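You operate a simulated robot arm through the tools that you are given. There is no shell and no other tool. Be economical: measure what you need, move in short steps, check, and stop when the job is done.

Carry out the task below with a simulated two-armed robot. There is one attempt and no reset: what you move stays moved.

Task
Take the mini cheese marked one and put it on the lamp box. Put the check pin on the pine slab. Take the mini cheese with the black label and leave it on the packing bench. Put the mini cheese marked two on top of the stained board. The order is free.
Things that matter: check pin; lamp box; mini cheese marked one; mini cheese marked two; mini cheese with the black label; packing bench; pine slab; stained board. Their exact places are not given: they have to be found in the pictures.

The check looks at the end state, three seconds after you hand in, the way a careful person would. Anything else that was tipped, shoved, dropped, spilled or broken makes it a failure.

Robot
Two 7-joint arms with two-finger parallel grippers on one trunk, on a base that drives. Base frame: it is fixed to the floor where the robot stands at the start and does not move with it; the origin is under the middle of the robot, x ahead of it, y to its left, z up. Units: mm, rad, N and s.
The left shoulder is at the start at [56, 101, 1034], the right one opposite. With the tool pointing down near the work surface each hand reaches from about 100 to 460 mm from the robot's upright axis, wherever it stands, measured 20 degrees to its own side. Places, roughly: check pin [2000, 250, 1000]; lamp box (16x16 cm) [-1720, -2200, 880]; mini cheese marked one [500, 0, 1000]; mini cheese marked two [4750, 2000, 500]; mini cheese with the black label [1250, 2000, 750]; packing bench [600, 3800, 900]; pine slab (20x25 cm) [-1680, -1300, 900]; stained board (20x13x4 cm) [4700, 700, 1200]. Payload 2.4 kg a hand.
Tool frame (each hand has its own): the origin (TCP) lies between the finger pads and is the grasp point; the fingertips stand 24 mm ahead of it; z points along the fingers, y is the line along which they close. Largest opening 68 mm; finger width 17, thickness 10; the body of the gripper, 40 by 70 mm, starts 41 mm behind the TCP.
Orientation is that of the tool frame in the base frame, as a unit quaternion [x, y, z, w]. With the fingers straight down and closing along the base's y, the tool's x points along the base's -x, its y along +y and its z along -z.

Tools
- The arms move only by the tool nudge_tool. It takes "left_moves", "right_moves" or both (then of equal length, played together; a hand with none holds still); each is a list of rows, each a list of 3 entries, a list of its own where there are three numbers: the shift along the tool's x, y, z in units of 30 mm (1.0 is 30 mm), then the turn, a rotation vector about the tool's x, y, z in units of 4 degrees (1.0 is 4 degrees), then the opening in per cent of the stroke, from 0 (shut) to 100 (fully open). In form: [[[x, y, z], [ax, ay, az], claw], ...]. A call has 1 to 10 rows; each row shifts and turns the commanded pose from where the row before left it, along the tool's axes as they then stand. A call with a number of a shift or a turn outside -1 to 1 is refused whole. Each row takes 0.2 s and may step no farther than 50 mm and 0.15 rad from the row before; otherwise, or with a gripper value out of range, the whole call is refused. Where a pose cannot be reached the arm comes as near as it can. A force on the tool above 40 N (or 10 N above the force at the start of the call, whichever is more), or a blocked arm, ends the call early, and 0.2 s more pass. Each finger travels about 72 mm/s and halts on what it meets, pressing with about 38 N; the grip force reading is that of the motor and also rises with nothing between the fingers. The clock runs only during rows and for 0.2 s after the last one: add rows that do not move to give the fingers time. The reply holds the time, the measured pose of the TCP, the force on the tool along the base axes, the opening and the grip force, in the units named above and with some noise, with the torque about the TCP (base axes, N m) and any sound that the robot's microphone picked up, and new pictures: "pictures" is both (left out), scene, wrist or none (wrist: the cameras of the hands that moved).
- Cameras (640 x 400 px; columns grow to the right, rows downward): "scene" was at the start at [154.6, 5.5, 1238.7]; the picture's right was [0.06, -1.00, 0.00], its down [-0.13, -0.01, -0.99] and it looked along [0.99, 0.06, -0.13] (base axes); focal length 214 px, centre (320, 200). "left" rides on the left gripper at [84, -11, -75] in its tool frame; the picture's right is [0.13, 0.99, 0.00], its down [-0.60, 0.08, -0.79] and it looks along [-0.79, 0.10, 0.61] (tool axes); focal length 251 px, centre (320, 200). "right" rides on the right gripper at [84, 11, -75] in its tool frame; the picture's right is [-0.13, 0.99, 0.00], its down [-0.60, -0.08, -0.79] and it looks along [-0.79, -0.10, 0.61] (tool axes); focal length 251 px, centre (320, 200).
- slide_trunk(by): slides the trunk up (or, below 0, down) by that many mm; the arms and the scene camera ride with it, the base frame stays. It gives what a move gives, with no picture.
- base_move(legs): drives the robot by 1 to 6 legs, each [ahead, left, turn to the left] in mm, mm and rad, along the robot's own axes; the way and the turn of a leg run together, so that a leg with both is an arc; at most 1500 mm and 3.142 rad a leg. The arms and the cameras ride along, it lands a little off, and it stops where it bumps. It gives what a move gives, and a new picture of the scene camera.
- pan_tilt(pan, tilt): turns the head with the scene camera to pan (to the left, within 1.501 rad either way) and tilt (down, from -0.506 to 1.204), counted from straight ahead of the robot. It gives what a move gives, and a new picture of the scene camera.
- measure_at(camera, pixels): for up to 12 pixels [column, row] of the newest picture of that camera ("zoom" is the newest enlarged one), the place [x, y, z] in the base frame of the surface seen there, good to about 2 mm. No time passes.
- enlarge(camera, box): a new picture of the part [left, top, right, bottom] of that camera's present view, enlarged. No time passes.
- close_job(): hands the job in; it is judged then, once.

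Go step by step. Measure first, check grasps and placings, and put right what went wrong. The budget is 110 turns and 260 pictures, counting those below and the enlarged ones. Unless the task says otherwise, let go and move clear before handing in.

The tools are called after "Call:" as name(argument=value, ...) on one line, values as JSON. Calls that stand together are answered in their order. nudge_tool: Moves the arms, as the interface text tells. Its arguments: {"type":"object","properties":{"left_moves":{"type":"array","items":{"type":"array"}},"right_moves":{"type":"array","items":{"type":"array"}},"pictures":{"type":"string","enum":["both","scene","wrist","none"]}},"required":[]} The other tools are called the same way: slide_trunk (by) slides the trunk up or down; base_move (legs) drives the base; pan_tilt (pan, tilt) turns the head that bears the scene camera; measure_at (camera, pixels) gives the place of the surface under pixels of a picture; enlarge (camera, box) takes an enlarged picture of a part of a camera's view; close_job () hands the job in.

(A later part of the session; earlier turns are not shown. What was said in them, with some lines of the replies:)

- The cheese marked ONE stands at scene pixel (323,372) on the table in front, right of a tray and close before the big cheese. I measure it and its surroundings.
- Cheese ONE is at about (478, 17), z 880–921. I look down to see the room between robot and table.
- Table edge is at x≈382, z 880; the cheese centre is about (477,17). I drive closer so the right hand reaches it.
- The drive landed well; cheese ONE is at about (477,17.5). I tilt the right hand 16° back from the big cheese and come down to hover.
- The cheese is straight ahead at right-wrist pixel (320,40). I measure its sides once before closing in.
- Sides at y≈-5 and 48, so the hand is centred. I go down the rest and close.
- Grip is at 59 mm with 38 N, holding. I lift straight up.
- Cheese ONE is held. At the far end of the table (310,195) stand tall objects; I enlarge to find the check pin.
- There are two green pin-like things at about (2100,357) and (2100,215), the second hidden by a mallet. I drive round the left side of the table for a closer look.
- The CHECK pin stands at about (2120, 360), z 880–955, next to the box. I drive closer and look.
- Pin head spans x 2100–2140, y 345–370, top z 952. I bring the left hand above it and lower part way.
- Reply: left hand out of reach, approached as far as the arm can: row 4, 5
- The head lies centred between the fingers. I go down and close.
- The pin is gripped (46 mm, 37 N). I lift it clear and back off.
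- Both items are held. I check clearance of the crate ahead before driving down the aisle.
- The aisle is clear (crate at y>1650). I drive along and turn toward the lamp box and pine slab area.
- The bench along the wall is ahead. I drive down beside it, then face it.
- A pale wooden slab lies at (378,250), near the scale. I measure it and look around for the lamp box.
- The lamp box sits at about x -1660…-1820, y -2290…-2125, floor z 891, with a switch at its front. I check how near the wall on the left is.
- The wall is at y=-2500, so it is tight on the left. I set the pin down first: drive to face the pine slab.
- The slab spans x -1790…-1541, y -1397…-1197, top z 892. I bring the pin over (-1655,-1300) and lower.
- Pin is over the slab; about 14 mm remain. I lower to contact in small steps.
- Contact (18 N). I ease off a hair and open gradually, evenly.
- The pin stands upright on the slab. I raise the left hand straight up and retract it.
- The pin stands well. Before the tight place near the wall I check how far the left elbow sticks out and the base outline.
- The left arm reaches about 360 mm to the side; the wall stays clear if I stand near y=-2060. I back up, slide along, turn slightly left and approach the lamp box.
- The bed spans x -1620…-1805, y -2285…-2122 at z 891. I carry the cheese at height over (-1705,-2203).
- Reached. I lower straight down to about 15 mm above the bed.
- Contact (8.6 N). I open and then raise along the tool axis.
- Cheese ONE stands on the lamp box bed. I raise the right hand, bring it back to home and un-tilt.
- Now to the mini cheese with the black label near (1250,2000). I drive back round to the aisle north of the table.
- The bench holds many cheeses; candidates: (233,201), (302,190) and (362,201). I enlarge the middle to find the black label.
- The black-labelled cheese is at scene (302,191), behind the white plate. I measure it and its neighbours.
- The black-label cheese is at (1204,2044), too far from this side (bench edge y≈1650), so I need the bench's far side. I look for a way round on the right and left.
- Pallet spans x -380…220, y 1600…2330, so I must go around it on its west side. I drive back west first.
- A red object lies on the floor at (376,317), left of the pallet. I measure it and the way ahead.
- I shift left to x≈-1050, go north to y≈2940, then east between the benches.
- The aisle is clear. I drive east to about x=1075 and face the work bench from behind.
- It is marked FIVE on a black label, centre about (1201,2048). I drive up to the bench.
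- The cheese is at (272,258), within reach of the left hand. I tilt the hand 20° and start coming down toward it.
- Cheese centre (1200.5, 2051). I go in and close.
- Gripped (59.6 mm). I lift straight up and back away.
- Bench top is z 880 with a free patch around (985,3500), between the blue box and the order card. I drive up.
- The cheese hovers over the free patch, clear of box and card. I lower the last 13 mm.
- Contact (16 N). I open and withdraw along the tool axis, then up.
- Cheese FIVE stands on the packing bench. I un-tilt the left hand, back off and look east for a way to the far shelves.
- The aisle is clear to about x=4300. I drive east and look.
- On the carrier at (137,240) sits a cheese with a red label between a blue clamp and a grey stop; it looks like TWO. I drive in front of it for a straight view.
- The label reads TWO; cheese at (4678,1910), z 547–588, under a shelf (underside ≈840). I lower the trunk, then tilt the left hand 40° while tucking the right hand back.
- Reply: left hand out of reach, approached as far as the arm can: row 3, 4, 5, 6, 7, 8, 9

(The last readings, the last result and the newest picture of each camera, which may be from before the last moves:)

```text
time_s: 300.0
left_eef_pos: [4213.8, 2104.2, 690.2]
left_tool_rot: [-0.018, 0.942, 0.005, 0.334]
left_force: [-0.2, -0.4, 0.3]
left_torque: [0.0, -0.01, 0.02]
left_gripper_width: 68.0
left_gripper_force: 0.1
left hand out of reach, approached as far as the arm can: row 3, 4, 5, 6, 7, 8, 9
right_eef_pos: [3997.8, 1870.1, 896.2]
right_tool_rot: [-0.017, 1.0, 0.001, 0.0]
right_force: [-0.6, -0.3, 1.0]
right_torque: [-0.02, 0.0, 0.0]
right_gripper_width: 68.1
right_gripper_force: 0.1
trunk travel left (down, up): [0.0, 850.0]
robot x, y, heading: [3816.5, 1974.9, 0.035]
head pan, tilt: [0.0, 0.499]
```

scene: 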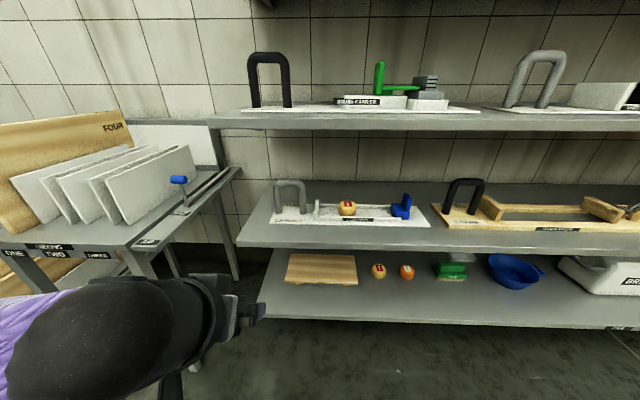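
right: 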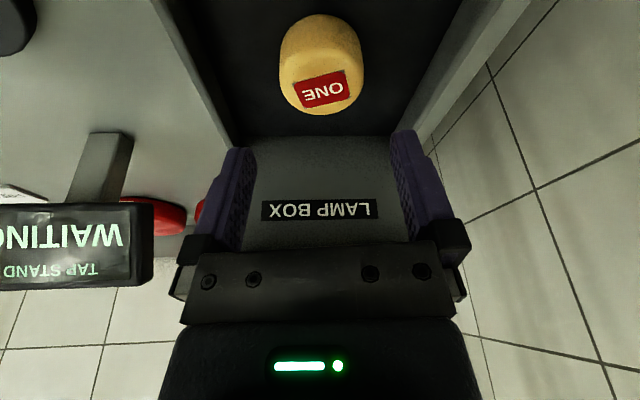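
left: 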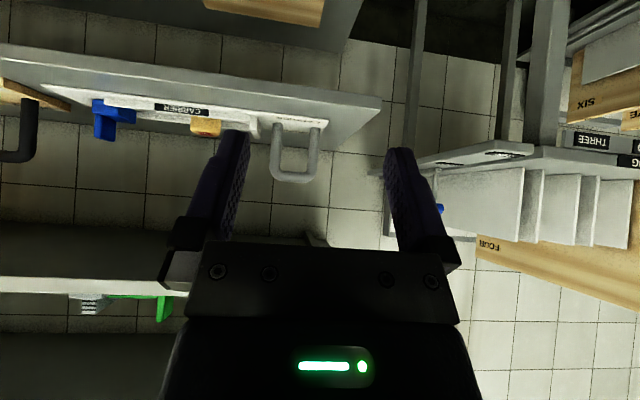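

The arm came up against its reach at z 690. I draw it back and down to a comfortable pose.

Call:
nudge_tool(left_moves=[[[0.73, 0.16, 0.15], [0, 0, 0], 100], [[0.73, 0.16, 0.15], [0, 0, 0], 100], [[0.73, 0.16, 0.15], [0, 0, 0], 100], [[0.73, 0.16, 0.15], [0, 0, 0], 100], [[0.73, 0.16, 0.15], [0, 0, 0], 100], [[0, 0, 0], [0, 0, 0], 100]], pictures="none")

```text
time_s: 301.4
left_eef_pos: [4214.2, 2112.8, 604.8]
left_tool_rot: [-0.018, 0.942, 0.005, 0.334]
left_force: [0.6, -0.4, 0.1]
left_torque: [-0.03, -0.01, 0.02]
left_gripper_width: 67.6
left_gripper_force: 0.0
left hand out of reach, approached as far as the arm can: row 1, 2, 3, 4, 5
right_eef_pos: [3998.7, 1869.4, 897.2]
right_tool_rot: [-0.018, 1.0, 0.0, 0.0]
right_force: [0.1, -0.3, 0.0]
right_torque: [-0.01, -0.01, 0.01]
right_gripper_width: 68.1
right_gripper_force: 0.1
trunk travel left (down, up): [0.0, 850.0]
robot x, y, heading: [3817.4, 1973.6, 0.039]
head pan, tilt: [0.0, 0.499]
```

Call:
nudge_tool(left_moves=[[[-0.766, 0, 0.643], [0, 0, 0], 100], [[-0.766, 0, 0.643], [0, 0, 0], 100], [[-0.766, 0, 0.643], [0, 0, 0], 100], [[0, 0, 0], [0, 0, 0], 100]], pictures="none")

```text
time_s: 302.4
left_eef_pos: [4302.4, 2117.3, 601.1]
left_tool_rot: [-0.018, 0.942, 0.005, 0.335]
left_force: [-0.2, -0.4, -1.0]
left_torque: [0.02, -0.01, 0.03]
left_gripper_width: 68.1
left_gripper_force: 0.1
right_eef_pos: [3998.6, 1869.9, 896.8]
right_tool_rot: [-0.017, 1.0, 0.001, 0.001]
right_force: [-0.2, -0.2, -0.3]
right_torque: [-0.01, 0.01, 0.0]
right_gripper_width: 68.1
right_gripper_force: 0.1
trunk travel left (down, up): [0.0, 850.0]
robot x, y, heading: [3814.0, 1967.9, 0.038]
head pan, tilt: [0.0, 0.499]
```

The low pose works from 400 mm outward. I pull back 90 mm, then drive to the shelf with the hand level with the cheese.

Call:
nudge_tool(left_moves=[[[0.766, 0, -0.643], [0, 0, 0], 100], [[0.766, 0, -0.643], [0, 0, 0], 100], [[0.766, 0, -0.643], [0, 0, 0], 100], [[0, 0, 0], [0, 0, 0], 100]], pictures="none")

Call:
base_move(legs=[[0, 0, -0.038], [0, -188, 0], [330, 0, 0]])

Call:
nudge_tool(left_moves=[[[0, 0, 0], [0, 0, 0], 100]], pictures="wrist")

```text
time_s: 303.4
left_eef_pos: [4212.7, 2115.1, 604.4]
left_tool_rot: [-0.018, 0.943, 0.004, 0.333]
left_force: [0.3, 0.1, 0.1]
left_torque: [0.03, 0.0, -0.01]
left_gripper_width: 68.3
left_gripper_force: 0.1
right_eef_pos: [3999.3, 1869.6, 895.9]
right_tool_rot: [-0.017, 1.0, 0.001, 0.0]
right_force: [0.1, 0.1, -0.2]
right_torque: [-0.03, 0.02, 0.0]
right_gripper_width: 68.3
right_gripper_force: 0.1
trunk travel left (down, up): [0.0, 850.0]
robot x, y, heading: [3816.3, 1972.0, 0.038]
head pan, tilt: [0.0, 0.499]
```

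```text
time_s: 307.1
left_eef_pos: [4542.4, 1908.4, 602.5]
left_tool_rot: [-0.001, 0.943, -0.001, 0.334]
left_force: [0.9, 0.3, -0.9]
left_torque: [0.01, -0.03, 0.0]
left_gripper_width: 68.0
left_gripper_force: 0.1
right_eef_pos: [4318.7, 1672.5, 896.3]
right_tool_rot: [0.002, 1.0, 0.001, 0.0]
right_force: [-0.1, 0.6, -0.4]
right_torque: [0.02, 0.01, 0.0]
right_gripper_width: 67.9
right_gripper_force: 0.0
trunk travel left (down, up): [0.0, 850.0]
robot x, y, heading: [4139.6, 1778.6, -0.0]
head pan, tilt: [0.0, 0.499]
```

scene: 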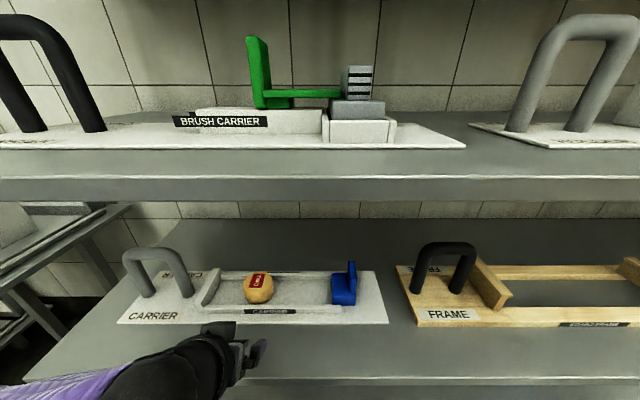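

```text
time_s: 307.5
left_eef_pos: [4542.1, 1908.0, 602.2]
left_tool_rot: [-0.001, 0.943, -0.001, 0.333]
left_force: [-0.4, -0.2, -0.4]
left_torque: [0.03, 0.0, -0.01]
left_gripper_width: 68.1
left_gripper_force: 0.0
right_eef_pos: [4319.2, 1672.0, 896.9]
right_tool_rot: [0.002, 1.0, 0.0, 0.001]
right_force: [-0.3, 0.3, -0.1]
right_torque: [0.01, 0.0, -0.01]
right_gripper_width: 68.1
right_gripper_force: 0.1
trunk travel left (down, up): [0.0, 850.0]
robot x, y, heading: [4138.1, 1781.3, -0.004]
head pan, tilt: [0.0, 0.499]
```

left: 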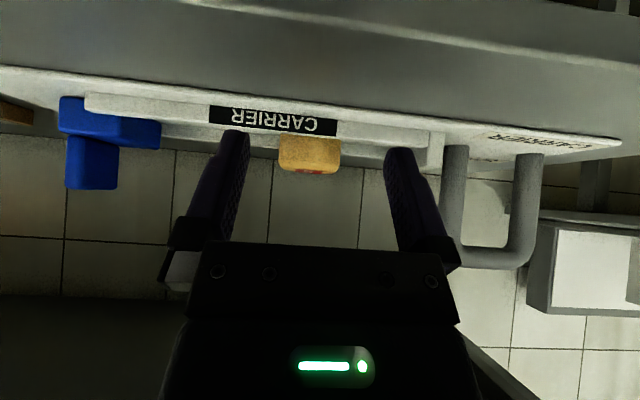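

Call:
measure_at(camera="scene", pixels=[[258, 276], [246, 290], [270, 290], [258, 298], [258, 308], [240, 306], [300, 288], [260, 190], [210, 285], [331, 290], [258, 315]])

Call:
measure_at(camera="left", pixels=[[282, 150], [337, 155], [310, 145], [270, 110], [270, 138], [400, 120]])

```text
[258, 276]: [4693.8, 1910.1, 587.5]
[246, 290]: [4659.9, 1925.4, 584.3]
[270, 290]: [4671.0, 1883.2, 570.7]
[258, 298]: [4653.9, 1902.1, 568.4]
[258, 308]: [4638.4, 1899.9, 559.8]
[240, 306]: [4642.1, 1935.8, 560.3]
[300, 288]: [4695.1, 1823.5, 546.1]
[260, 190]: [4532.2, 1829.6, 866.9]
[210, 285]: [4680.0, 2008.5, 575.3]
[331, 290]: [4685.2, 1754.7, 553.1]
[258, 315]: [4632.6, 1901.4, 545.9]
```

```text
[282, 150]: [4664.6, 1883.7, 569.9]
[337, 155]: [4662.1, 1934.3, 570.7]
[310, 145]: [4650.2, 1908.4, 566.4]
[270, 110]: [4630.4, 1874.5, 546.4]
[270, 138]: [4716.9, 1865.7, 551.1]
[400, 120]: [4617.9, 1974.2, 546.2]
```

Cheese centre (4678,1909.5), rail top z 560. I creep the base ahead 45 mm, then extend the hand level over the rail.

Call:
base_move(legs=[[45, 0, 0.002]])

Call:
nudge_tool(left_moves=[[[-0.83, 0.03, 0.57], [0, 0, 0], 100], [[-0.766, 0, 0.643], [0, 0, 0], 100], [[0, 0, 0], [0, 0, 0], 100]])

```text
time_s: 308.4
left_eef_pos: [4587.6, 1909.0, 602.3]
left_tool_rot: [-0.002, 0.943, -0.001, 0.333]
left_force: [0.5, 0.0, 0.4]
left_torque: [-0.01, 0.01, -0.02]
left_gripper_width: 67.7
left_gripper_force: 0.0
right_eef_pos: [4363.0, 1673.0, 896.8]
right_tool_rot: [-0.001, 1.0, 0.001, 0.001]
right_force: [0.1, -0.2, -0.4]
right_torque: [0.0, 0.0, -0.05]
right_gripper_width: 67.9
right_gripper_force: 0.1
trunk travel left (down, up): [0.0, 850.0]
robot x, y, heading: [4186.3, 1779.0, -0.0]
head pan, tilt: [0.0, 0.499]
```

scene: 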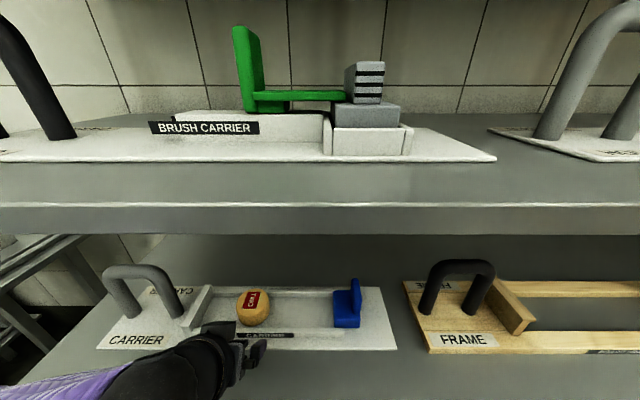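

```text
time_s: 309.2
left_eef_pos: [4649.1, 1911.1, 604.2]
left_tool_rot: [-0.001, 0.942, -0.002, 0.335]
left_force: [0.1, 0.1, -1.0]
left_torque: [-0.03, -0.02, -0.01]
left_gripper_width: 68.0
left_gripper_force: 0.0
right_eef_pos: [4364.1, 1671.8, 895.7]
right_tool_rot: [-0.001, 1.0, 0.0, 0.001]
right_force: [0.4, -0.1, 0.4]
right_torque: [-0.02, -0.03, -0.02]
right_gripper_width: 67.9
right_gripper_force: 0.0
trunk travel left (down, up): [0.0, 850.0]
robot x, y, heading: [4182.6, 1777.7, 0.001]
head pan, tilt: [0.0, 0.499]
```

scene: 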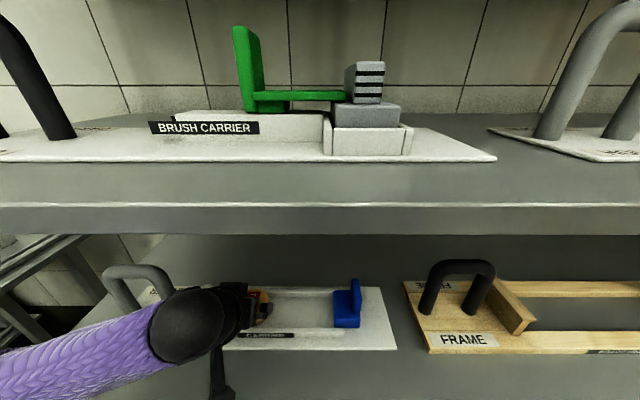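
left: 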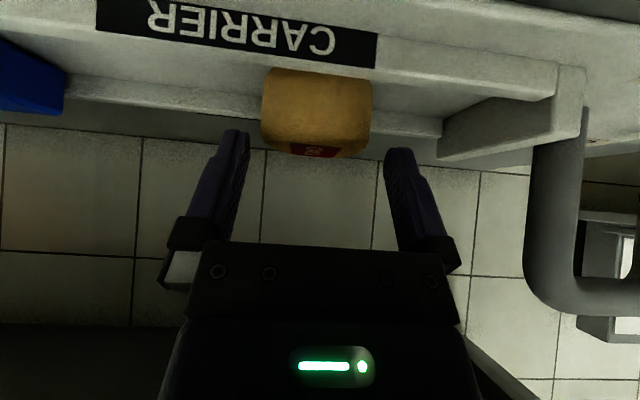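

The cheese is centred between the fingers. I move 27 mm ahead, 26 mm down, and close.

Call:
nudge_tool(left_moves=[[[-0.69, -0.03, 0.58], [0, 0, 0], 100], [[0.28, 0, 0.33], [0, 0, 0], 100], [[0.28, 0, 0.33], [0, 0, 0], 100], [[0, 0, 0], [0, 0, 0], 100], [[0, 0, 0], [0, 0, 0], 50], [[0, 0, 0], [0, 0, 0], 50], [[0, 0, 0], [0, 0, 0], 50]], pictures="wrist")

```text
time_s: 310.8
left_eef_pos: [4674.4, 1909.0, 577.8]
left_tool_rot: [-0.001, 0.943, -0.001, 0.334]
left_force: [0.0, -0.5, -0.5]
left_torque: [0.02, 0.01, -0.03]
left_gripper_width: 59.3
left_gripper_force: 38.3
right_eef_pos: [4364.0, 1672.5, 895.7]
right_tool_rot: [0.0, 1.0, 0.001, 0.001]
right_force: [-0.2, -0.1, -0.4]
right_torque: [0.0, 0.02, -0.02]
right_gripper_width: 67.8
right_gripper_force: 0.0
trunk travel left (down, up): [0.0, 850.0]
robot x, y, heading: [4185.1, 1781.4, 0.0]
head pan, tilt: [0.0, 0.499]
```

left: 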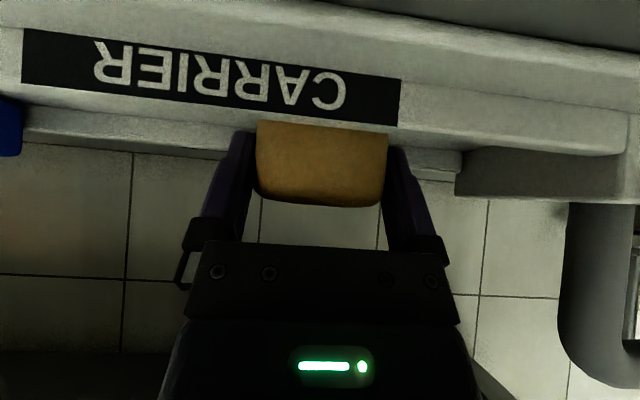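

Gripped (59.3 mm). I lift 42 mm and withdraw level, then back the base away.

Call:
nudge_tool(left_moves=[[[-0.45, 0, -0.54], [0, 0, 0], 50], [[-0.45, 0, -0.54], [0, 0, 0], 50], [[0.766, 0, -0.643], [0, 0, 0], 50], [[0.766, 0, -0.643], [0, 0, 0], 50], [[0.766, 0, -0.643], [0, 0, 0], 50], [[0, 0, 0], [0, 0, 0], 50]])

Call:
base_move(legs=[[-400, 0, 0]])

```text
time_s: 312.2
left_eef_pos: [4590.9, 1909.0, 619.6]
left_tool_rot: [-0.001, 0.943, -0.001, 0.333]
left_force: [0.2, 0.2, -1.2]
left_torque: [0.01, 0.01, -0.01]
left_gripper_width: 59.2
left_gripper_force: 38.0
left hand out of reach, approached as far as the arm can: row 5
right_eef_pos: [4365.5, 1672.5, 895.8]
right_tool_rot: [0.0, 1.0, 0.002, 0.001]
right_force: [0.0, -0.7, 0.4]
right_torque: [0.0, 0.02, 0.01]
right_gripper_width: 68.1
right_gripper_force: 0.0
trunk travel left (down, up): [0.0, 850.0]
robot x, y, heading: [4184.4, 1781.1, -0.0]
head pan, tilt: [0.0, 0.499]
```

scene: 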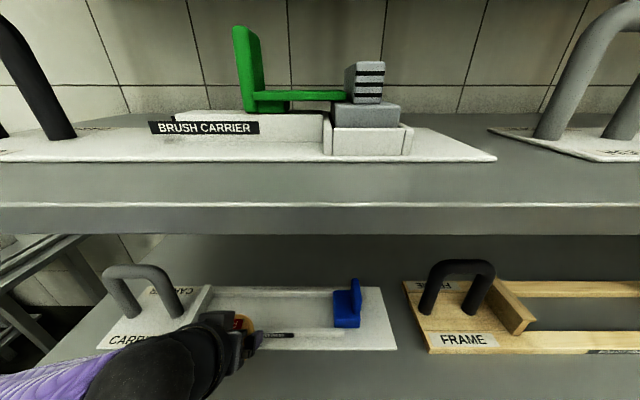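
left: 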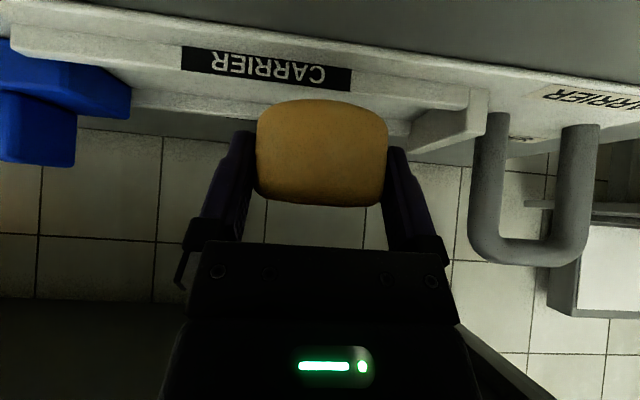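

```text
time_s: 314.7
left_eef_pos: [4188.9, 1907.7, 619.0]
left_tool_rot: [0.0, 0.943, -0.002, 0.334]
left_force: [-0.3, 0.0, -1.5]
left_torque: [0.01, 0.01, 0.0]
left_gripper_width: 59.5
left_gripper_force: 38.0
right_eef_pos: [3960.3, 1671.6, 896.0]
right_tool_rot: [0.001, 1.0, 0.001, 0.001]
right_force: [-0.7, 0.5, 0.1]
right_torque: [-0.04, 0.0, 0.01]
right_gripper_width: 68.1
right_gripper_force: 0.1
trunk travel left (down, up): [0.0, 850.0]
robot x, y, heading: [3782.1, 1780.1, -0.003]
head pan, tilt: [0.0, 0.499]
```

scene: 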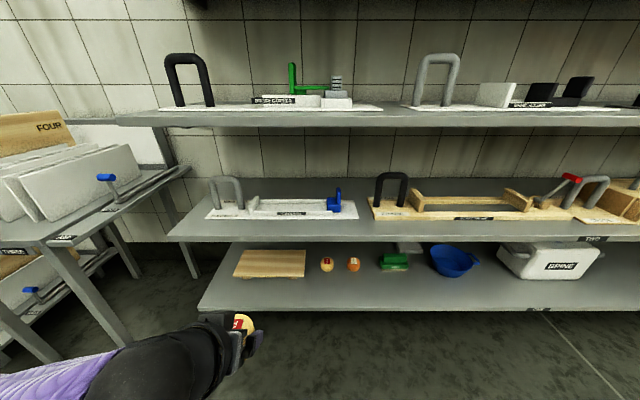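

Cheese TWO is out. I raise the trunk and slide right to face the stained board near y=700.

Call:
slide_trunk(by=550)

Call:
base_move(legs=[[0, -1000, 0]])

Call:
pan_tilt(pan=-0.1, tilt=0.3)

```text
refused: 550 is not a number from -400 to 400
```

```text
time_s: 320.0
left_eef_pos: [4194.3, 883.3, 618.9]
left_tool_rot: [-0.009, 0.943, 0.001, 0.333]
left_force: [-1.2, 0.3, -1.4]
left_torque: [-0.01, -0.01, 0.0]
left_gripper_width: 59.2
left_gripper_force: 38.6
right_eef_pos: [3971.8, 642.7, 895.8]
right_tool_rot: [-0.008, 1.0, 0.001, 0.001]
right_force: [1.0, 0.1, -0.2]
right_torque: [0.01, 0.01, 0.02]
right_gripper_width: 67.8
right_gripper_force: 0.0
trunk travel left (down, up): [0.0, 850.0]
robot x, y, heading: [3786.8, 746.4, 0.019]
head pan, tilt: [0.0, 0.499]
```

scene: 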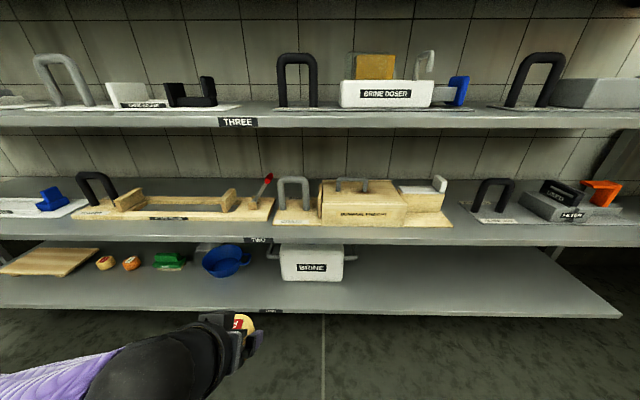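

```text
time_s: 320.7
left_eef_pos: [4194.7, 884.7, 619.9]
left_tool_rot: [-0.009, 0.943, 0.002, 0.333]
left_force: [1.1, -0.6, -1.1]
left_torque: [0.03, 0.0, 0.03]
left_gripper_width: 59.4
left_gripper_force: 38.4
right_eef_pos: [3972.1, 642.7, 897.1]
right_tool_rot: [-0.008, 1.0, 0.001, 0.001]
right_force: [-0.5, -6.9, 3.8]
right_torque: [0.48, -0.08, -0.06]
right_gripper_width: 62.5
right_gripper_force: 0.0
trunk travel left (down, up): [0.0, 850.0]
robot x, y, heading: [3795.5, 744.6, 0.018]
head pan, tilt: [-0.099, 0.3]
```

scene: 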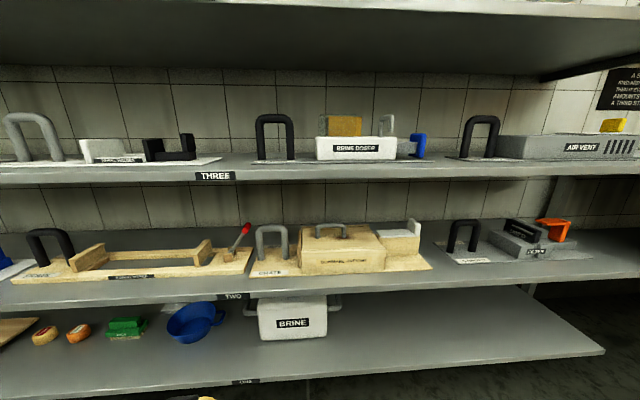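

The right hand shows a sudden force (-6.9 N) and its fingers moved to 62.5 mm; I look at it before moving on.

Call:
nudge_tool(right_moves=[[[0, 0, 0], [0, 0, 0], 100]], pictures="wrist")

Call:
pan_tilt(pan=-0.6, tilt=0.8)

```text
time_s: 321.1
left_eef_pos: [4193.7, 884.7, 620.1]
left_tool_rot: [-0.008, 0.943, 0.001, 0.334]
left_force: [-0.4, 0.8, -1.0]
left_torque: [-0.03, 0.02, -0.02]
left_gripper_width: 58.9
left_gripper_force: 37.3
right_eef_pos: [3971.0, 643.5, 896.3]
right_tool_rot: [-0.008, 1.0, 0.001, 0.001]
right_force: [0.3, -7.4, 2.9]
right_torque: [0.41, -0.01, -0.03]
right_gripper_width: 62.3
right_gripper_force: 0.0
trunk travel left (down, up): [0.0, 850.0]
robot x, y, heading: [3791.4, 748.0, 0.016]
head pan, tilt: [-0.099, 0.3]
```

right: 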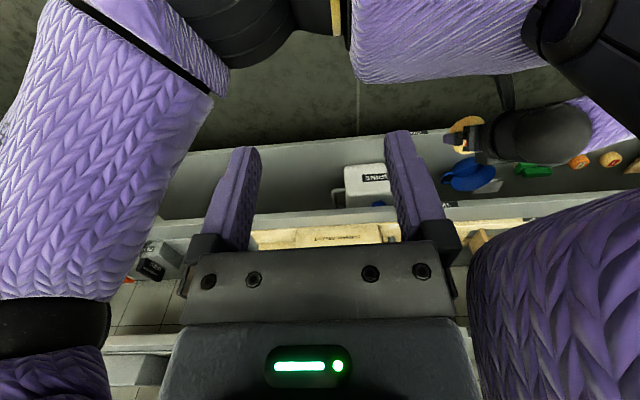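

```text
time_s: 322.1
left_eef_pos: [4195.5, 883.3, 619.7]
left_tool_rot: [-0.009, 0.943, 0.001, 0.333]
left_force: [0.2, -0.9, -1.2]
left_torque: [-0.01, 0.02, -0.02]
left_gripper_width: 59.4
left_gripper_force: 38.3
right_eef_pos: [3972.7, 640.1, 894.9]
right_tool_rot: [-0.009, 1.0, -0.004, 0.001]
right_force: [-25.6, -104.0, -61.0]
right_torque: [4.5, -0.48, -0.77]
right_gripper_width: 48.5
right_gripper_force: 0.1
trunk travel left (down, up): [0.0, 850.0]
robot x, y, heading: [3787.6, 750.1, 0.015]
head pan, tilt: [-0.6, 0.799]
```

scene: 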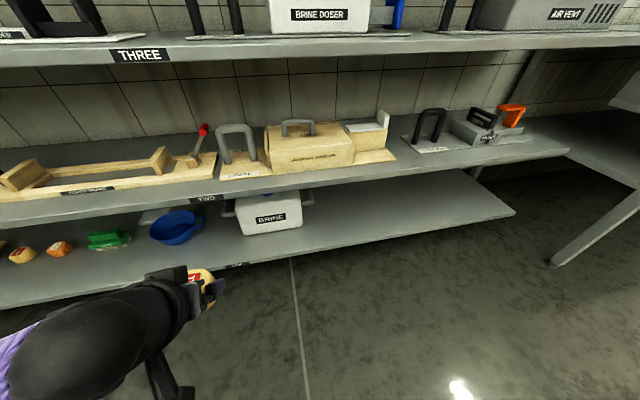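

The head itself is pressing the tucked right finger. I pan the head back to straight ahead at once and move the right hand forward.

Call:
pan_tilt(pan=0, tilt=0.5)

Call:
nudge_tool(right_moves=[[[-0.5, -0.8, 0], [0, 0, 0], 100], [[-1, -0.5, 0], [0, 0, 0], 100], [[-1, 0, 0], [0, 0, 0], 100], [[-1, 0, 0], [0, 0, 0], 100], [[0, 0, 0], [0, 0, 0], 100]], pictures="none")

Call:
slide_trunk(by=400)

Call:
pan_tilt(pan=0, tilt=0.2)

```text
time_s: 323.1
left_eef_pos: [4194.7, 884.8, 620.7]
left_tool_rot: [-0.01, 0.943, 0.002, 0.334]
left_force: [0.1, -0.1, -1.0]
left_torque: [0.02, 0.0, 0.0]
left_gripper_width: 59.2
left_gripper_force: 37.9
right_eef_pos: [3971.1, 642.5, 895.7]
right_tool_rot: [-0.008, 1.0, 0.002, 0.0]
right_force: [0.2, 0.8, 0.0]
right_torque: [0.02, 0.03, 0.02]
right_gripper_width: 68.3
right_gripper_force: 0.2
trunk travel left (down, up): [0.0, 850.0]
robot x, y, heading: [3793.7, 749.5, 0.014]
head pan, tilt: [0.0, 0.499]
```

scene: 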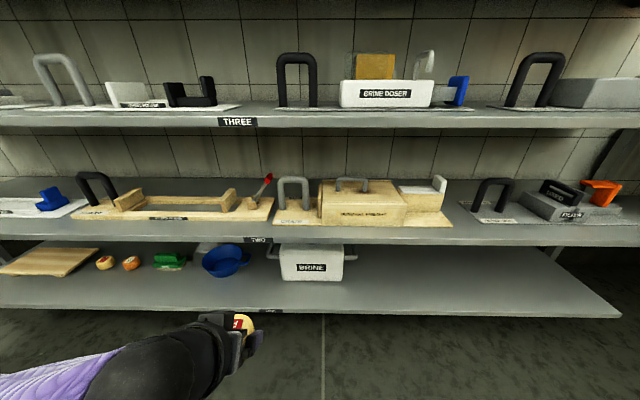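

```text
time_s: 324.3
left_eef_pos: [4194.1, 883.5, 619.7]
left_tool_rot: [-0.009, 0.943, 0.002, 0.334]
left_force: [-0.9, -0.1, -1.7]
left_torque: [-0.01, 0.04, 0.0]
left_gripper_width: 59.4
left_gripper_force: 37.8
right_eef_pos: [4075.5, 616.9, 882.0]
right_tool_rot: [-0.007, 1.0, 0.001, 0.001]
right_force: [0.7, 0.8, 0.0]
right_torque: [0.02, 0.0, 0.0]
right_gripper_width: 68.3
right_gripper_force: 0.2
right hand out of reach, approached as far as the arm can: row 1, 2
trunk travel left (down, up): [0.0, 850.0]
robot x, y, heading: [3789.7, 750.2, 0.022]
head pan, tilt: [0.0, 0.499]
```

```text
time_s: 328.1
left_eef_pos: [4196.0, 884.0, 1019.5]
left_tool_rot: [-0.009, 0.943, 0.002, 0.333]
left_force: [-0.1, -0.3, -0.6]
left_torque: [0.02, 0.02, -0.03]
left_gripper_width: 59.5
left_gripper_force: 38.3
right_eef_pos: [4075.8, 616.3, 1281.7]
right_tool_rot: [-0.008, 1.0, 0.001, 0.001]
right_force: [0.0, 0.0, -0.7]
right_torque: [-0.01, -0.01, -0.01]
right_gripper_width: 67.8
right_gripper_force: 0.0
trunk travel left (down, up): [-400.0, 450.0]
robot x, y, heading: [3795.9, 745.5, 0.017]
head pan, tilt: [0.0, 0.499]
```

```text
time_s: 328.9
left_eef_pos: [4194.3, 883.7, 1019.8]
left_tool_rot: [-0.009, 0.943, 0.002, 0.334]
left_force: [0.0, 0.4, -1.9]
left_torque: [0.0, 0.03, -0.05]
left_gripper_width: 59.4
left_gripper_force: 38.5
right_eef_pos: [4075.7, 617.7, 1281.6]
right_tool_rot: [-0.008, 1.0, 0.001, 0.001]
right_force: [-0.1, -0.4, 0.5]
right_torque: [-0.01, 0.0, 0.0]
right_gripper_width: 67.9
right_gripper_force: 0.0
trunk travel left (down, up): [-400.0, 450.0]
robot x, y, heading: [3788.0, 751.9, 0.02]
head pan, tilt: [0.0, 0.201]
```

scene: 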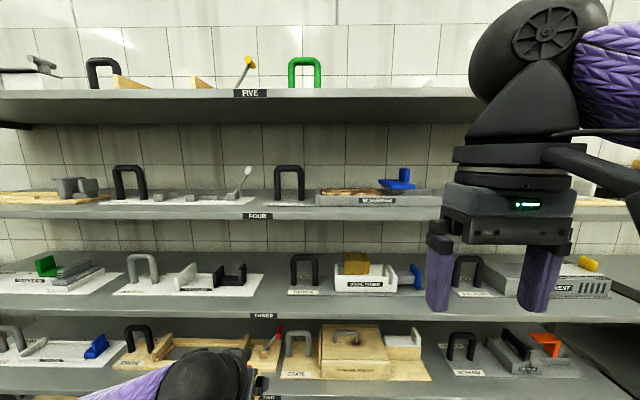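

Forces are back to zero. On shelf FOUR at (355,192) there is a stained board on a carrier; I enlarge and measure.

Call:
enlarge(camera="scene", box=[250, 140, 450, 220])

Call:
measure_at(camera="scene", pixels=[[350, 190], [325, 193], [325, 200], [380, 190], [398, 178], [290, 180], [360, 212], [360, 90], [360, 100], [365, 203], [430, 195], [310, 213]])

```text
3.20 times, centred on (350, 180) of scene
```

zoom: 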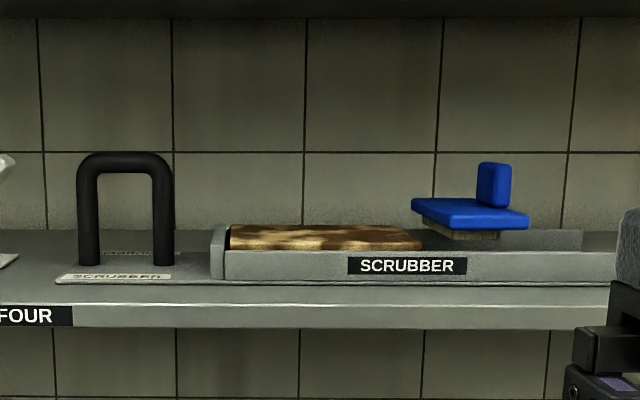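

```text
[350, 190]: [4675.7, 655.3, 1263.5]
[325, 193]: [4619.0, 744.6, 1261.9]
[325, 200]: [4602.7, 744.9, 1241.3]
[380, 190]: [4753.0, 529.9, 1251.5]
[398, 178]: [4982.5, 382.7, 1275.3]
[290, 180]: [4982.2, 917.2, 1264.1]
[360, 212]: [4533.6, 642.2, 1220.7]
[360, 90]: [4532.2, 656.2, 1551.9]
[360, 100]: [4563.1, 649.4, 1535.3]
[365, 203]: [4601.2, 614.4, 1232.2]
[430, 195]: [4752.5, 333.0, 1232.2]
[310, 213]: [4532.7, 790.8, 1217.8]
```

Board top is z≈1264, y 560…755, with the scrubber to its right. I raise the trunk 316 mm, draw the right hand slightly back, and line up.

Call:
slide_trunk(by=320)

Call:
nudge_tool(right_moves=[[[0.7, 0, 0], [0, 0, 0], 100], [[0.7, 0, 0], [0, 0, 0], 100], [[0, 0, 0], [0, 0, 0], 100]], pictures="none")

Call:
base_move(legs=[[0, 0, -0.019], [0, -208, 0]])

Call:
pan_tilt(pan=0, tilt=0.4)

```text
time_s: 332.1
left_eef_pos: [4195.7, 883.1, 1339.6]
left_tool_rot: [-0.009, 0.943, 0.002, 0.333]
left_force: [-0.9, 0.0, -0.7]
left_torque: [-0.03, 0.0, 0.03]
left_gripper_width: 59.3
left_gripper_force: 37.6
right_eef_pos: [4076.6, 617.8, 1601.9]
right_tool_rot: [-0.008, 1.0, 0.001, 0.001]
right_force: [0.5, -0.5, 0.7]
right_torque: [-0.01, 0.0, -0.04]
right_gripper_width: 68.2
right_gripper_force: 0.2
trunk travel left (down, up): [-720.0, 129.0]
robot x, y, heading: [3793.2, 751.6, 0.016]
head pan, tilt: [0.0, 0.201]
```

```text
time_s: 332.9
left_eef_pos: [4195.5, 882.8, 1339.9]
left_tool_rot: [-0.009, 0.943, 0.002, 0.334]
left_force: [-0.8, 1.4, -1.7]
left_torque: [0.0, -0.02, -0.01]
left_gripper_width: 59.3
left_gripper_force: 38.1
right_eef_pos: [4034.6, 617.3, 1601.1]
right_tool_rot: [-0.008, 1.0, 0.001, 0.001]
right_force: [-0.1, -0.7, 0.4]
right_torque: [-0.02, 0.04, 0.03]
right_gripper_width: 68.0
right_gripper_force: 0.0
trunk travel left (down, up): [-720.0, 129.0]
robot x, y, heading: [3794.1, 746.7, 0.015]
head pan, tilt: [0.0, 0.201]
```

```text
time_s: 334.9
left_eef_pos: [4198.1, 664.5, 1339.0]
left_tool_rot: [0.001, 0.943, -0.001, 0.334]
left_force: [0.2, 0.2, -0.8]
left_torque: [0.02, 0.02, -0.01]
left_gripper_width: 59.2
left_gripper_force: 37.7
right_eef_pos: [4031.1, 399.6, 1600.7]
right_tool_rot: [0.002, 1.0, 0.001, 0.001]
right_force: [-0.8, -0.4, -0.9]
right_torque: [0.02, -0.02, -0.01]
right_gripper_width: 68.0
right_gripper_force: 0.1
trunk travel left (down, up): [-720.0, 129.0]
robot x, y, heading: [3793.2, 537.5, 0.003]
head pan, tilt: [0.0, 0.201]
```

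scene: 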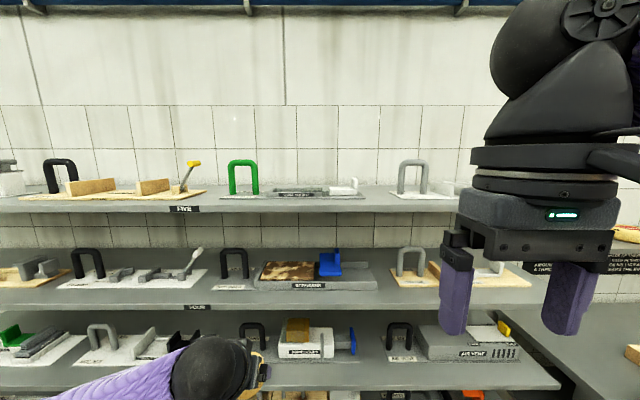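

```text
time_s: 335.6
left_eef_pos: [4197.7, 664.9, 1340.5]
left_tool_rot: [-0.001, 0.943, -0.001, 0.334]
left_force: [-0.2, -0.7, -1.0]
left_torque: [0.01, 0.02, 0.01]
left_gripper_width: 59.3
left_gripper_force: 38.1
right_eef_pos: [4030.7, 402.5, 1600.7]
right_tool_rot: [0.001, 1.0, 0.0, 0.001]
right_force: [0.3, 0.3, 0.2]
right_torque: [-0.02, 0.01, 0.0]
right_gripper_width: 67.8
right_gripper_force: 0.1
trunk travel left (down, up): [-720.0, 129.0]
robot x, y, heading: [3790.2, 535.7, -0.005]
head pan, tilt: [0.0, 0.4]
```

scene: 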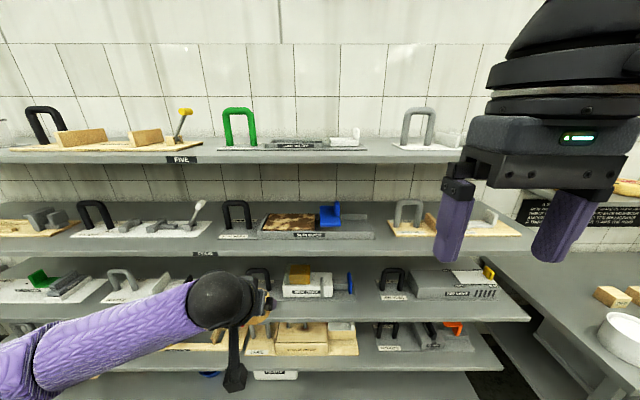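

Call:
measure_at(camera="scene", pixels=[[290, 222], [268, 229], [312, 229], [270, 216], [314, 216], [330, 215], [290, 236], [290, 244], [290, 151], [290, 156], [326, 222], [240, 212]])

Call:
enlarge(camera="scene", box=[210, 180, 380, 260])

```text
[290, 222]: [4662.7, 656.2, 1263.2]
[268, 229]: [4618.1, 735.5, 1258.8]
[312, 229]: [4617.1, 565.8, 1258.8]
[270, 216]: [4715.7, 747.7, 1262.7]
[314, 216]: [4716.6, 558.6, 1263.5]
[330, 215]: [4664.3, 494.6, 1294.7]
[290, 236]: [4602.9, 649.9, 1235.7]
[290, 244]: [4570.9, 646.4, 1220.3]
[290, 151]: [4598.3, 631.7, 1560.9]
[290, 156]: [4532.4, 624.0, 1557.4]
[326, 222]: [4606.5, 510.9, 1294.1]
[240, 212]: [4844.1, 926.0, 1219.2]
```

```text
3.76 times, centred on (295, 220) of scene
```

zoom: 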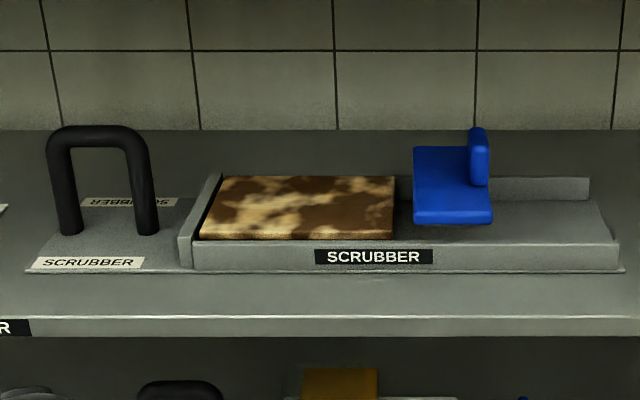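

Board: x 4613–4742, y 557–750, top 1263.5. I lower the trunk 37 mm so the cheese clears the board by ~8 mm while staying under shelf FIVE, then drive in.

Call:
slide_trunk(by=-37)

Call:
base_move(legs=[[350, -4, 0]])

Call:
nudge_tool(left_moves=[[[0, 0, 0], [0, 0, 0], 50]], pictures="wrist")

```text
time_s: 336.4
left_eef_pos: [4198.0, 665.7, 1302.5]
left_tool_rot: [0.0, 0.943, -0.001, 0.333]
left_force: [-0.5, -0.3, -0.9]
left_torque: [-0.02, 0.01, -0.01]
left_gripper_width: 59.1
left_gripper_force: 38.2
right_eef_pos: [4030.5, 401.6, 1564.5]
right_tool_rot: [0.001, 1.0, 0.001, 0.001]
right_force: [-0.9, -0.8, -0.5]
right_torque: [-0.03, -0.01, -0.02]
right_gripper_width: 68.1
right_gripper_force: 0.2
trunk travel left (down, up): [-683.0, 166.0]
robot x, y, heading: [3791.2, 535.2, -0.003]
head pan, tilt: [0.0, 0.4]
```

```text
time_s: 338.7
left_eef_pos: [4560.1, 660.8, 1303.1]
left_tool_rot: [0.0, 0.943, -0.001, 0.333]
left_force: [0.0, -0.3, -1.1]
left_torque: [0.01, 0.0, 0.01]
left_gripper_width: 59.2
left_gripper_force: 37.5
right_eef_pos: [4393.6, 396.0, 1563.8]
right_tool_rot: [0.002, 1.0, 0.001, 0.001]
right_force: [0.6, -0.5, 0.2]
right_torque: [-0.02, 0.01, -0.01]
right_gripper_width: 67.9
right_gripper_force: 0.0
trunk travel left (down, up): [-683.0, 166.0]
robot x, y, heading: [4147.7, 529.5, 0.004]
head pan, tilt: [0.0, 0.4]
```

scene: 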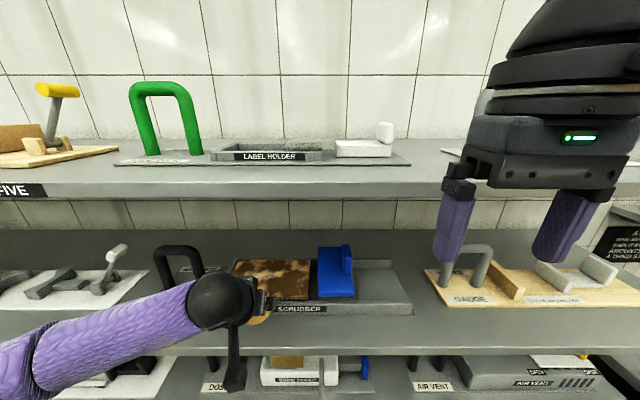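

```text
time_s: 339.1
left_eef_pos: [4560.1, 660.1, 1303.0]
left_tool_rot: [0.0, 0.943, -0.001, 0.334]
left_force: [-0.3, -0.5, -0.3]
left_torque: [0.0, 0.0, 0.0]
left_gripper_width: 59.2
left_gripper_force: 38.4
right_eef_pos: [4393.7, 395.9, 1563.5]
right_tool_rot: [0.002, 1.0, 0.001, 0.0]
right_force: [-0.3, 0.5, 0.3]
right_torque: [0.0, 0.0, -0.04]
right_gripper_width: 68.0
right_gripper_force: 0.0
trunk travel left (down, up): [-683.0, 166.0]
robot x, y, heading: [4152.8, 536.5, -0.0]
head pan, tilt: [0.0, 0.4]
```

left: 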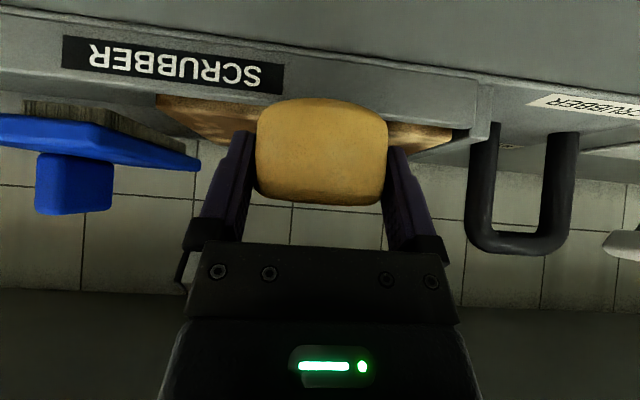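

The cheese hovers in front of the board, aligned. I creep 25 mm and extend over the board.

Call:
base_move(legs=[[25, 0, 0]])

Call:
nudge_tool(left_moves=[[[-0.766, 0, 0.643], [0, 0, 0], 50], [[-0.766, 0, 0.643], [0, 0, 0], 50], [[-0.72, 0, 0.6], [0, 0, 0], 50], [[0, 0, 0], [0, 0, 0], 50]])

```text
time_s: 339.9
left_eef_pos: [4584.6, 659.9, 1302.8]
left_tool_rot: [0.0, 0.943, -0.002, 0.333]
left_force: [0.4, 0.0, -0.6]
left_torque: [-0.01, 0.03, -0.01]
left_gripper_width: 59.4
left_gripper_force: 38.0
right_eef_pos: [4418.6, 396.8, 1564.1]
right_tool_rot: [0.002, 1.0, 0.001, 0.001]
right_force: [0.6, -0.5, 0.1]
right_torque: [-0.01, 0.0, 0.02]
right_gripper_width: 68.1
right_gripper_force: 0.0
trunk travel left (down, up): [-683.0, 166.0]
robot x, y, heading: [4178.9, 534.7, -0.002]
head pan, tilt: [0.0, 0.4]
```

scene: 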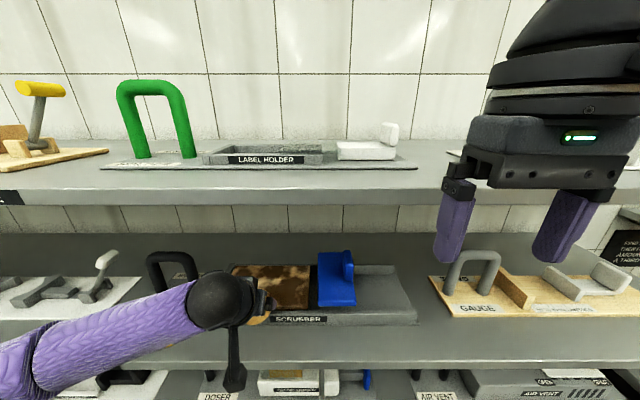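

```text
time_s: 340.9
left_eef_pos: [4672.7, 659.7, 1302.1]
left_tool_rot: [0.001, 0.943, -0.002, 0.334]
left_force: [-0.2, 0.8, -1.2]
left_torque: [0.0, 0.02, -0.02]
left_gripper_width: 59.1
left_gripper_force: 38.0
right_eef_pos: [4418.0, 396.9, 1564.7]
right_tool_rot: [0.001, 1.0, 0.001, 0.001]
right_force: [0.6, 0.5, 0.6]
right_torque: [-0.02, 0.0, 0.01]
right_gripper_width: 67.9
right_gripper_force: 0.0
trunk travel left (down, up): [-683.0, 166.0]
robot x, y, heading: [4179.1, 532.6, -0.001]
head pan, tilt: [0.0, 0.4]
```

scene: 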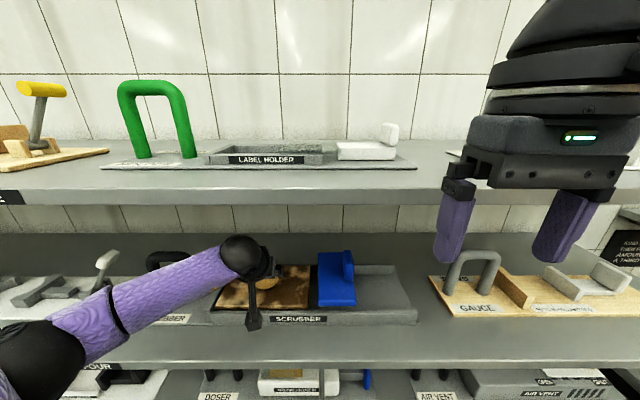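
left: 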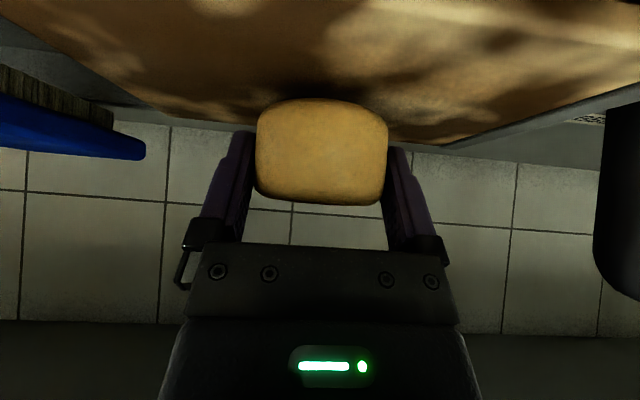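

It is over the board. I lower gently by 5 + 2 mm and watch the force.

Call:
nudge_tool(left_moves=[[[0.107, 0, 0.128], [0, 0, 0], 50], [[0.043, 0, 0.051], [0, 0, 0], 50], [[0, 0, 0], [0, 0, 0], 50]], pictures="none")

```text
time_s: 341.7
left_eef_pos: [4670.4, 659.4, 1294.3]
left_tool_rot: [0.0, 0.943, -0.001, 0.334]
left_force: [0.6, 0.9, -1.7]
left_torque: [-0.01, 0.02, 0.04]
left_gripper_width: 59.2
left_gripper_force: 37.8
right_eef_pos: [4419.7, 394.8, 1562.6]
right_tool_rot: [0.001, 1.0, 0.001, 0.001]
right_force: [0.3, 0.0, 0.0]
right_torque: [0.0, 0.01, 0.02]
right_gripper_width: 68.1
right_gripper_force: 0.0
trunk travel left (down, up): [-683.0, 166.0]
robot x, y, heading: [4175.2, 530.6, -0.004]
head pan, tilt: [0.0, 0.4]
```

Call:
nudge_tool(left_moves=[[[0.036, 0, 0.043], [0, 0, 0], 50], [[0.036, 0, 0.043], [0, 0, 0], 50], [[0, 0, 0], [0, 0, 0], 50]], pictures="none")

```text
time_s: 342.5
left_eef_pos: [4670.7, 659.8, 1293.1]
left_tool_rot: [0.001, 0.941, -0.003, 0.337]
left_force: [5.4, 2.2, 31.2]
left_torque: [0.33, 0.03, -0.04]
left_gripper_width: 59.4
left_gripper_force: 38.1
right_eef_pos: [4417.3, 395.9, 1564.3]
right_tool_rot: [0.002, 1.0, 0.0, 0.002]
right_force: [0.4, 0.3, 0.6]
right_torque: [0.03, 0.03, 0.01]
right_gripper_width: 67.8
right_gripper_force: 0.0
trunk travel left (down, up): [-683.0, 166.0]
robot x, y, heading: [4175.9, 534.7, -0.002]
head pan, tilt: [0.0, 0.4]
```

Firm contact (31 N). I ease up 2 mm, open, and withdraw level backwards.

Call:
nudge_tool(left_moves=[[[-0.05, 0, -0.06], [0, 0, 0], 50], [[0, 0, 0], [0, 0, 0], 88], [[0, 0, 0], [0, 0, 0], 100], [[0, 0, 0], [0, 0, 0], 100], [[0.2, 0, -0.25], [0, 0, 0], 100], [[0.766, 0, -0.643], [0, 0, 0], 100], [[0.766, 0, -0.643], [0, 0, 0], 100], [[0, 0, 0], [0, 0, 0], 100]])

```text
time_s: 344.3
left_eef_pos: [4603.9, 662.8, 1294.2]
left_tool_rot: [0.0, 0.943, -0.001, 0.333]
left_force: [-0.2, 0.2, -0.8]
left_torque: [0.03, 0.01, 0.0]
left_gripper_width: 67.9
left_gripper_force: 0.1
right_eef_pos: [4418.8, 395.9, 1564.6]
right_tool_rot: [0.001, 1.0, 0.0, 0.001]
right_force: [0.3, -0.2, -1.0]
right_torque: [0.01, 0.01, -0.03]
right_gripper_width: 67.8
right_gripper_force: 0.1
trunk travel left (down, up): [-683.0, 166.0]
robot x, y, heading: [4181.4, 532.1, -0.005]
head pan, tilt: [0.0, 0.4]
```

scene: 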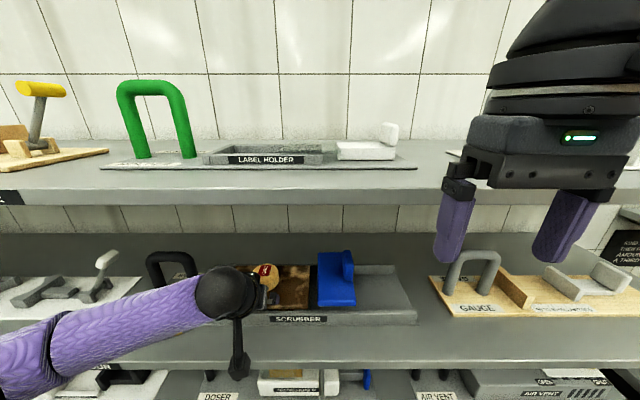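
left: 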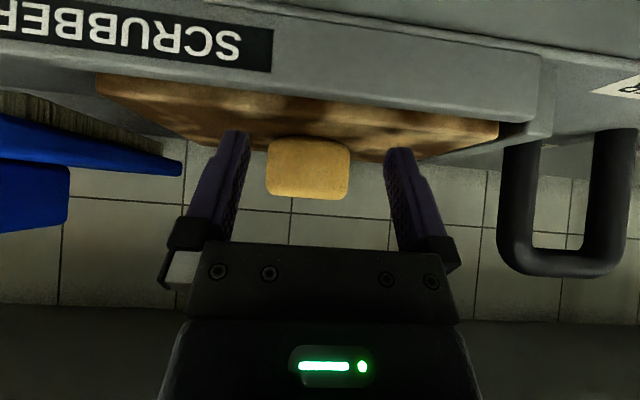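

The cheese stands upright on the board, clear of the fingers. I back the base off and check the end state.

Call:
base_move(legs=[[-350, 0, 0]])

Call:
enlarge(camera="scene", box=[200, 170, 400, 270])

```text
time_s: 346.6
left_eef_pos: [4254.0, 664.6, 1295.4]
left_tool_rot: [-0.002, 0.942, -0.001, 0.334]
left_force: [-1.0, -0.3, -0.1]
left_torque: [0.01, 0.0, 0.03]
left_gripper_width: 68.1
left_gripper_force: 0.1
right_eef_pos: [4069.8, 398.2, 1564.0]
right_tool_rot: [-0.001, 1.0, 0.001, 0.001]
right_force: [-0.7, -0.8, 0.4]
right_torque: [-0.01, 0.01, 0.0]
right_gripper_width: 68.1
right_gripper_force: 0.0
trunk travel left (down, up): [-683.0, 166.0]
robot x, y, heading: [3829.5, 530.8, 0.004]
head pan, tilt: [0.0, 0.4]
```

scene: 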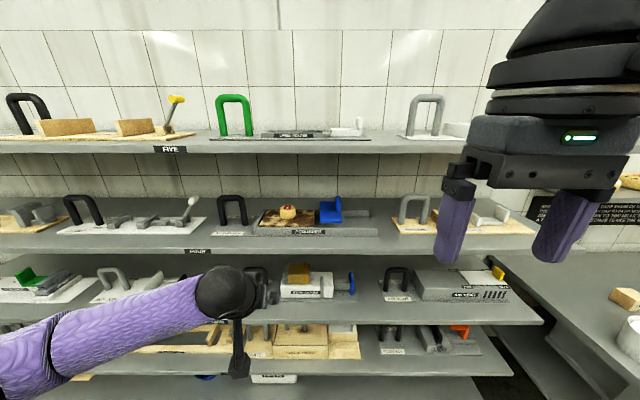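

```text
3.20 times, centred on (300, 220) of scene
```

zoom: 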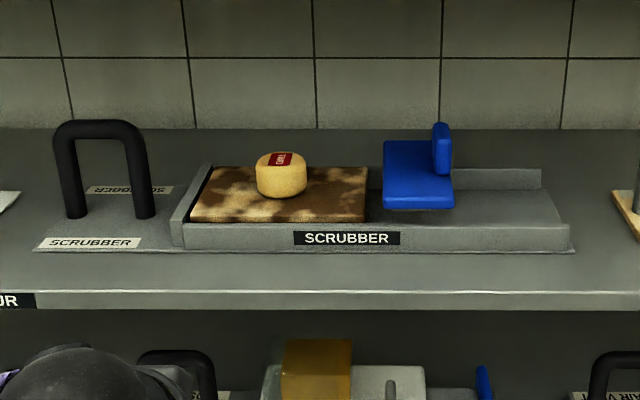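

Cheese TWO stands on the stained board with the scrubber undisturbed, and the other three placements were seen resting upright, so I hand in.

Call:
close_job()

```text
The job is handed in.
```

I put all four items where you asked and handed the job in. After letting go, I checked each one in the pictures and it was standing upright.

- **Mini cheese marked one:** on the lamp box bed.
- **Check pin:** on the pine slab, standing on its stem.
- **Mini cheese with the black label (marked FIVE):** on the packing bench, between the blue box and the order card.
- **Mini cheese marked two:** on the stained board, with the scrubber next to it not moved.

While I was turning the head, it pressed against the right gripper, which I had pulled in close, with about 100 N. I moved the two apart straight away and the forces went back to zero. The right hand was empty, and I saw nothing else touched or moved.
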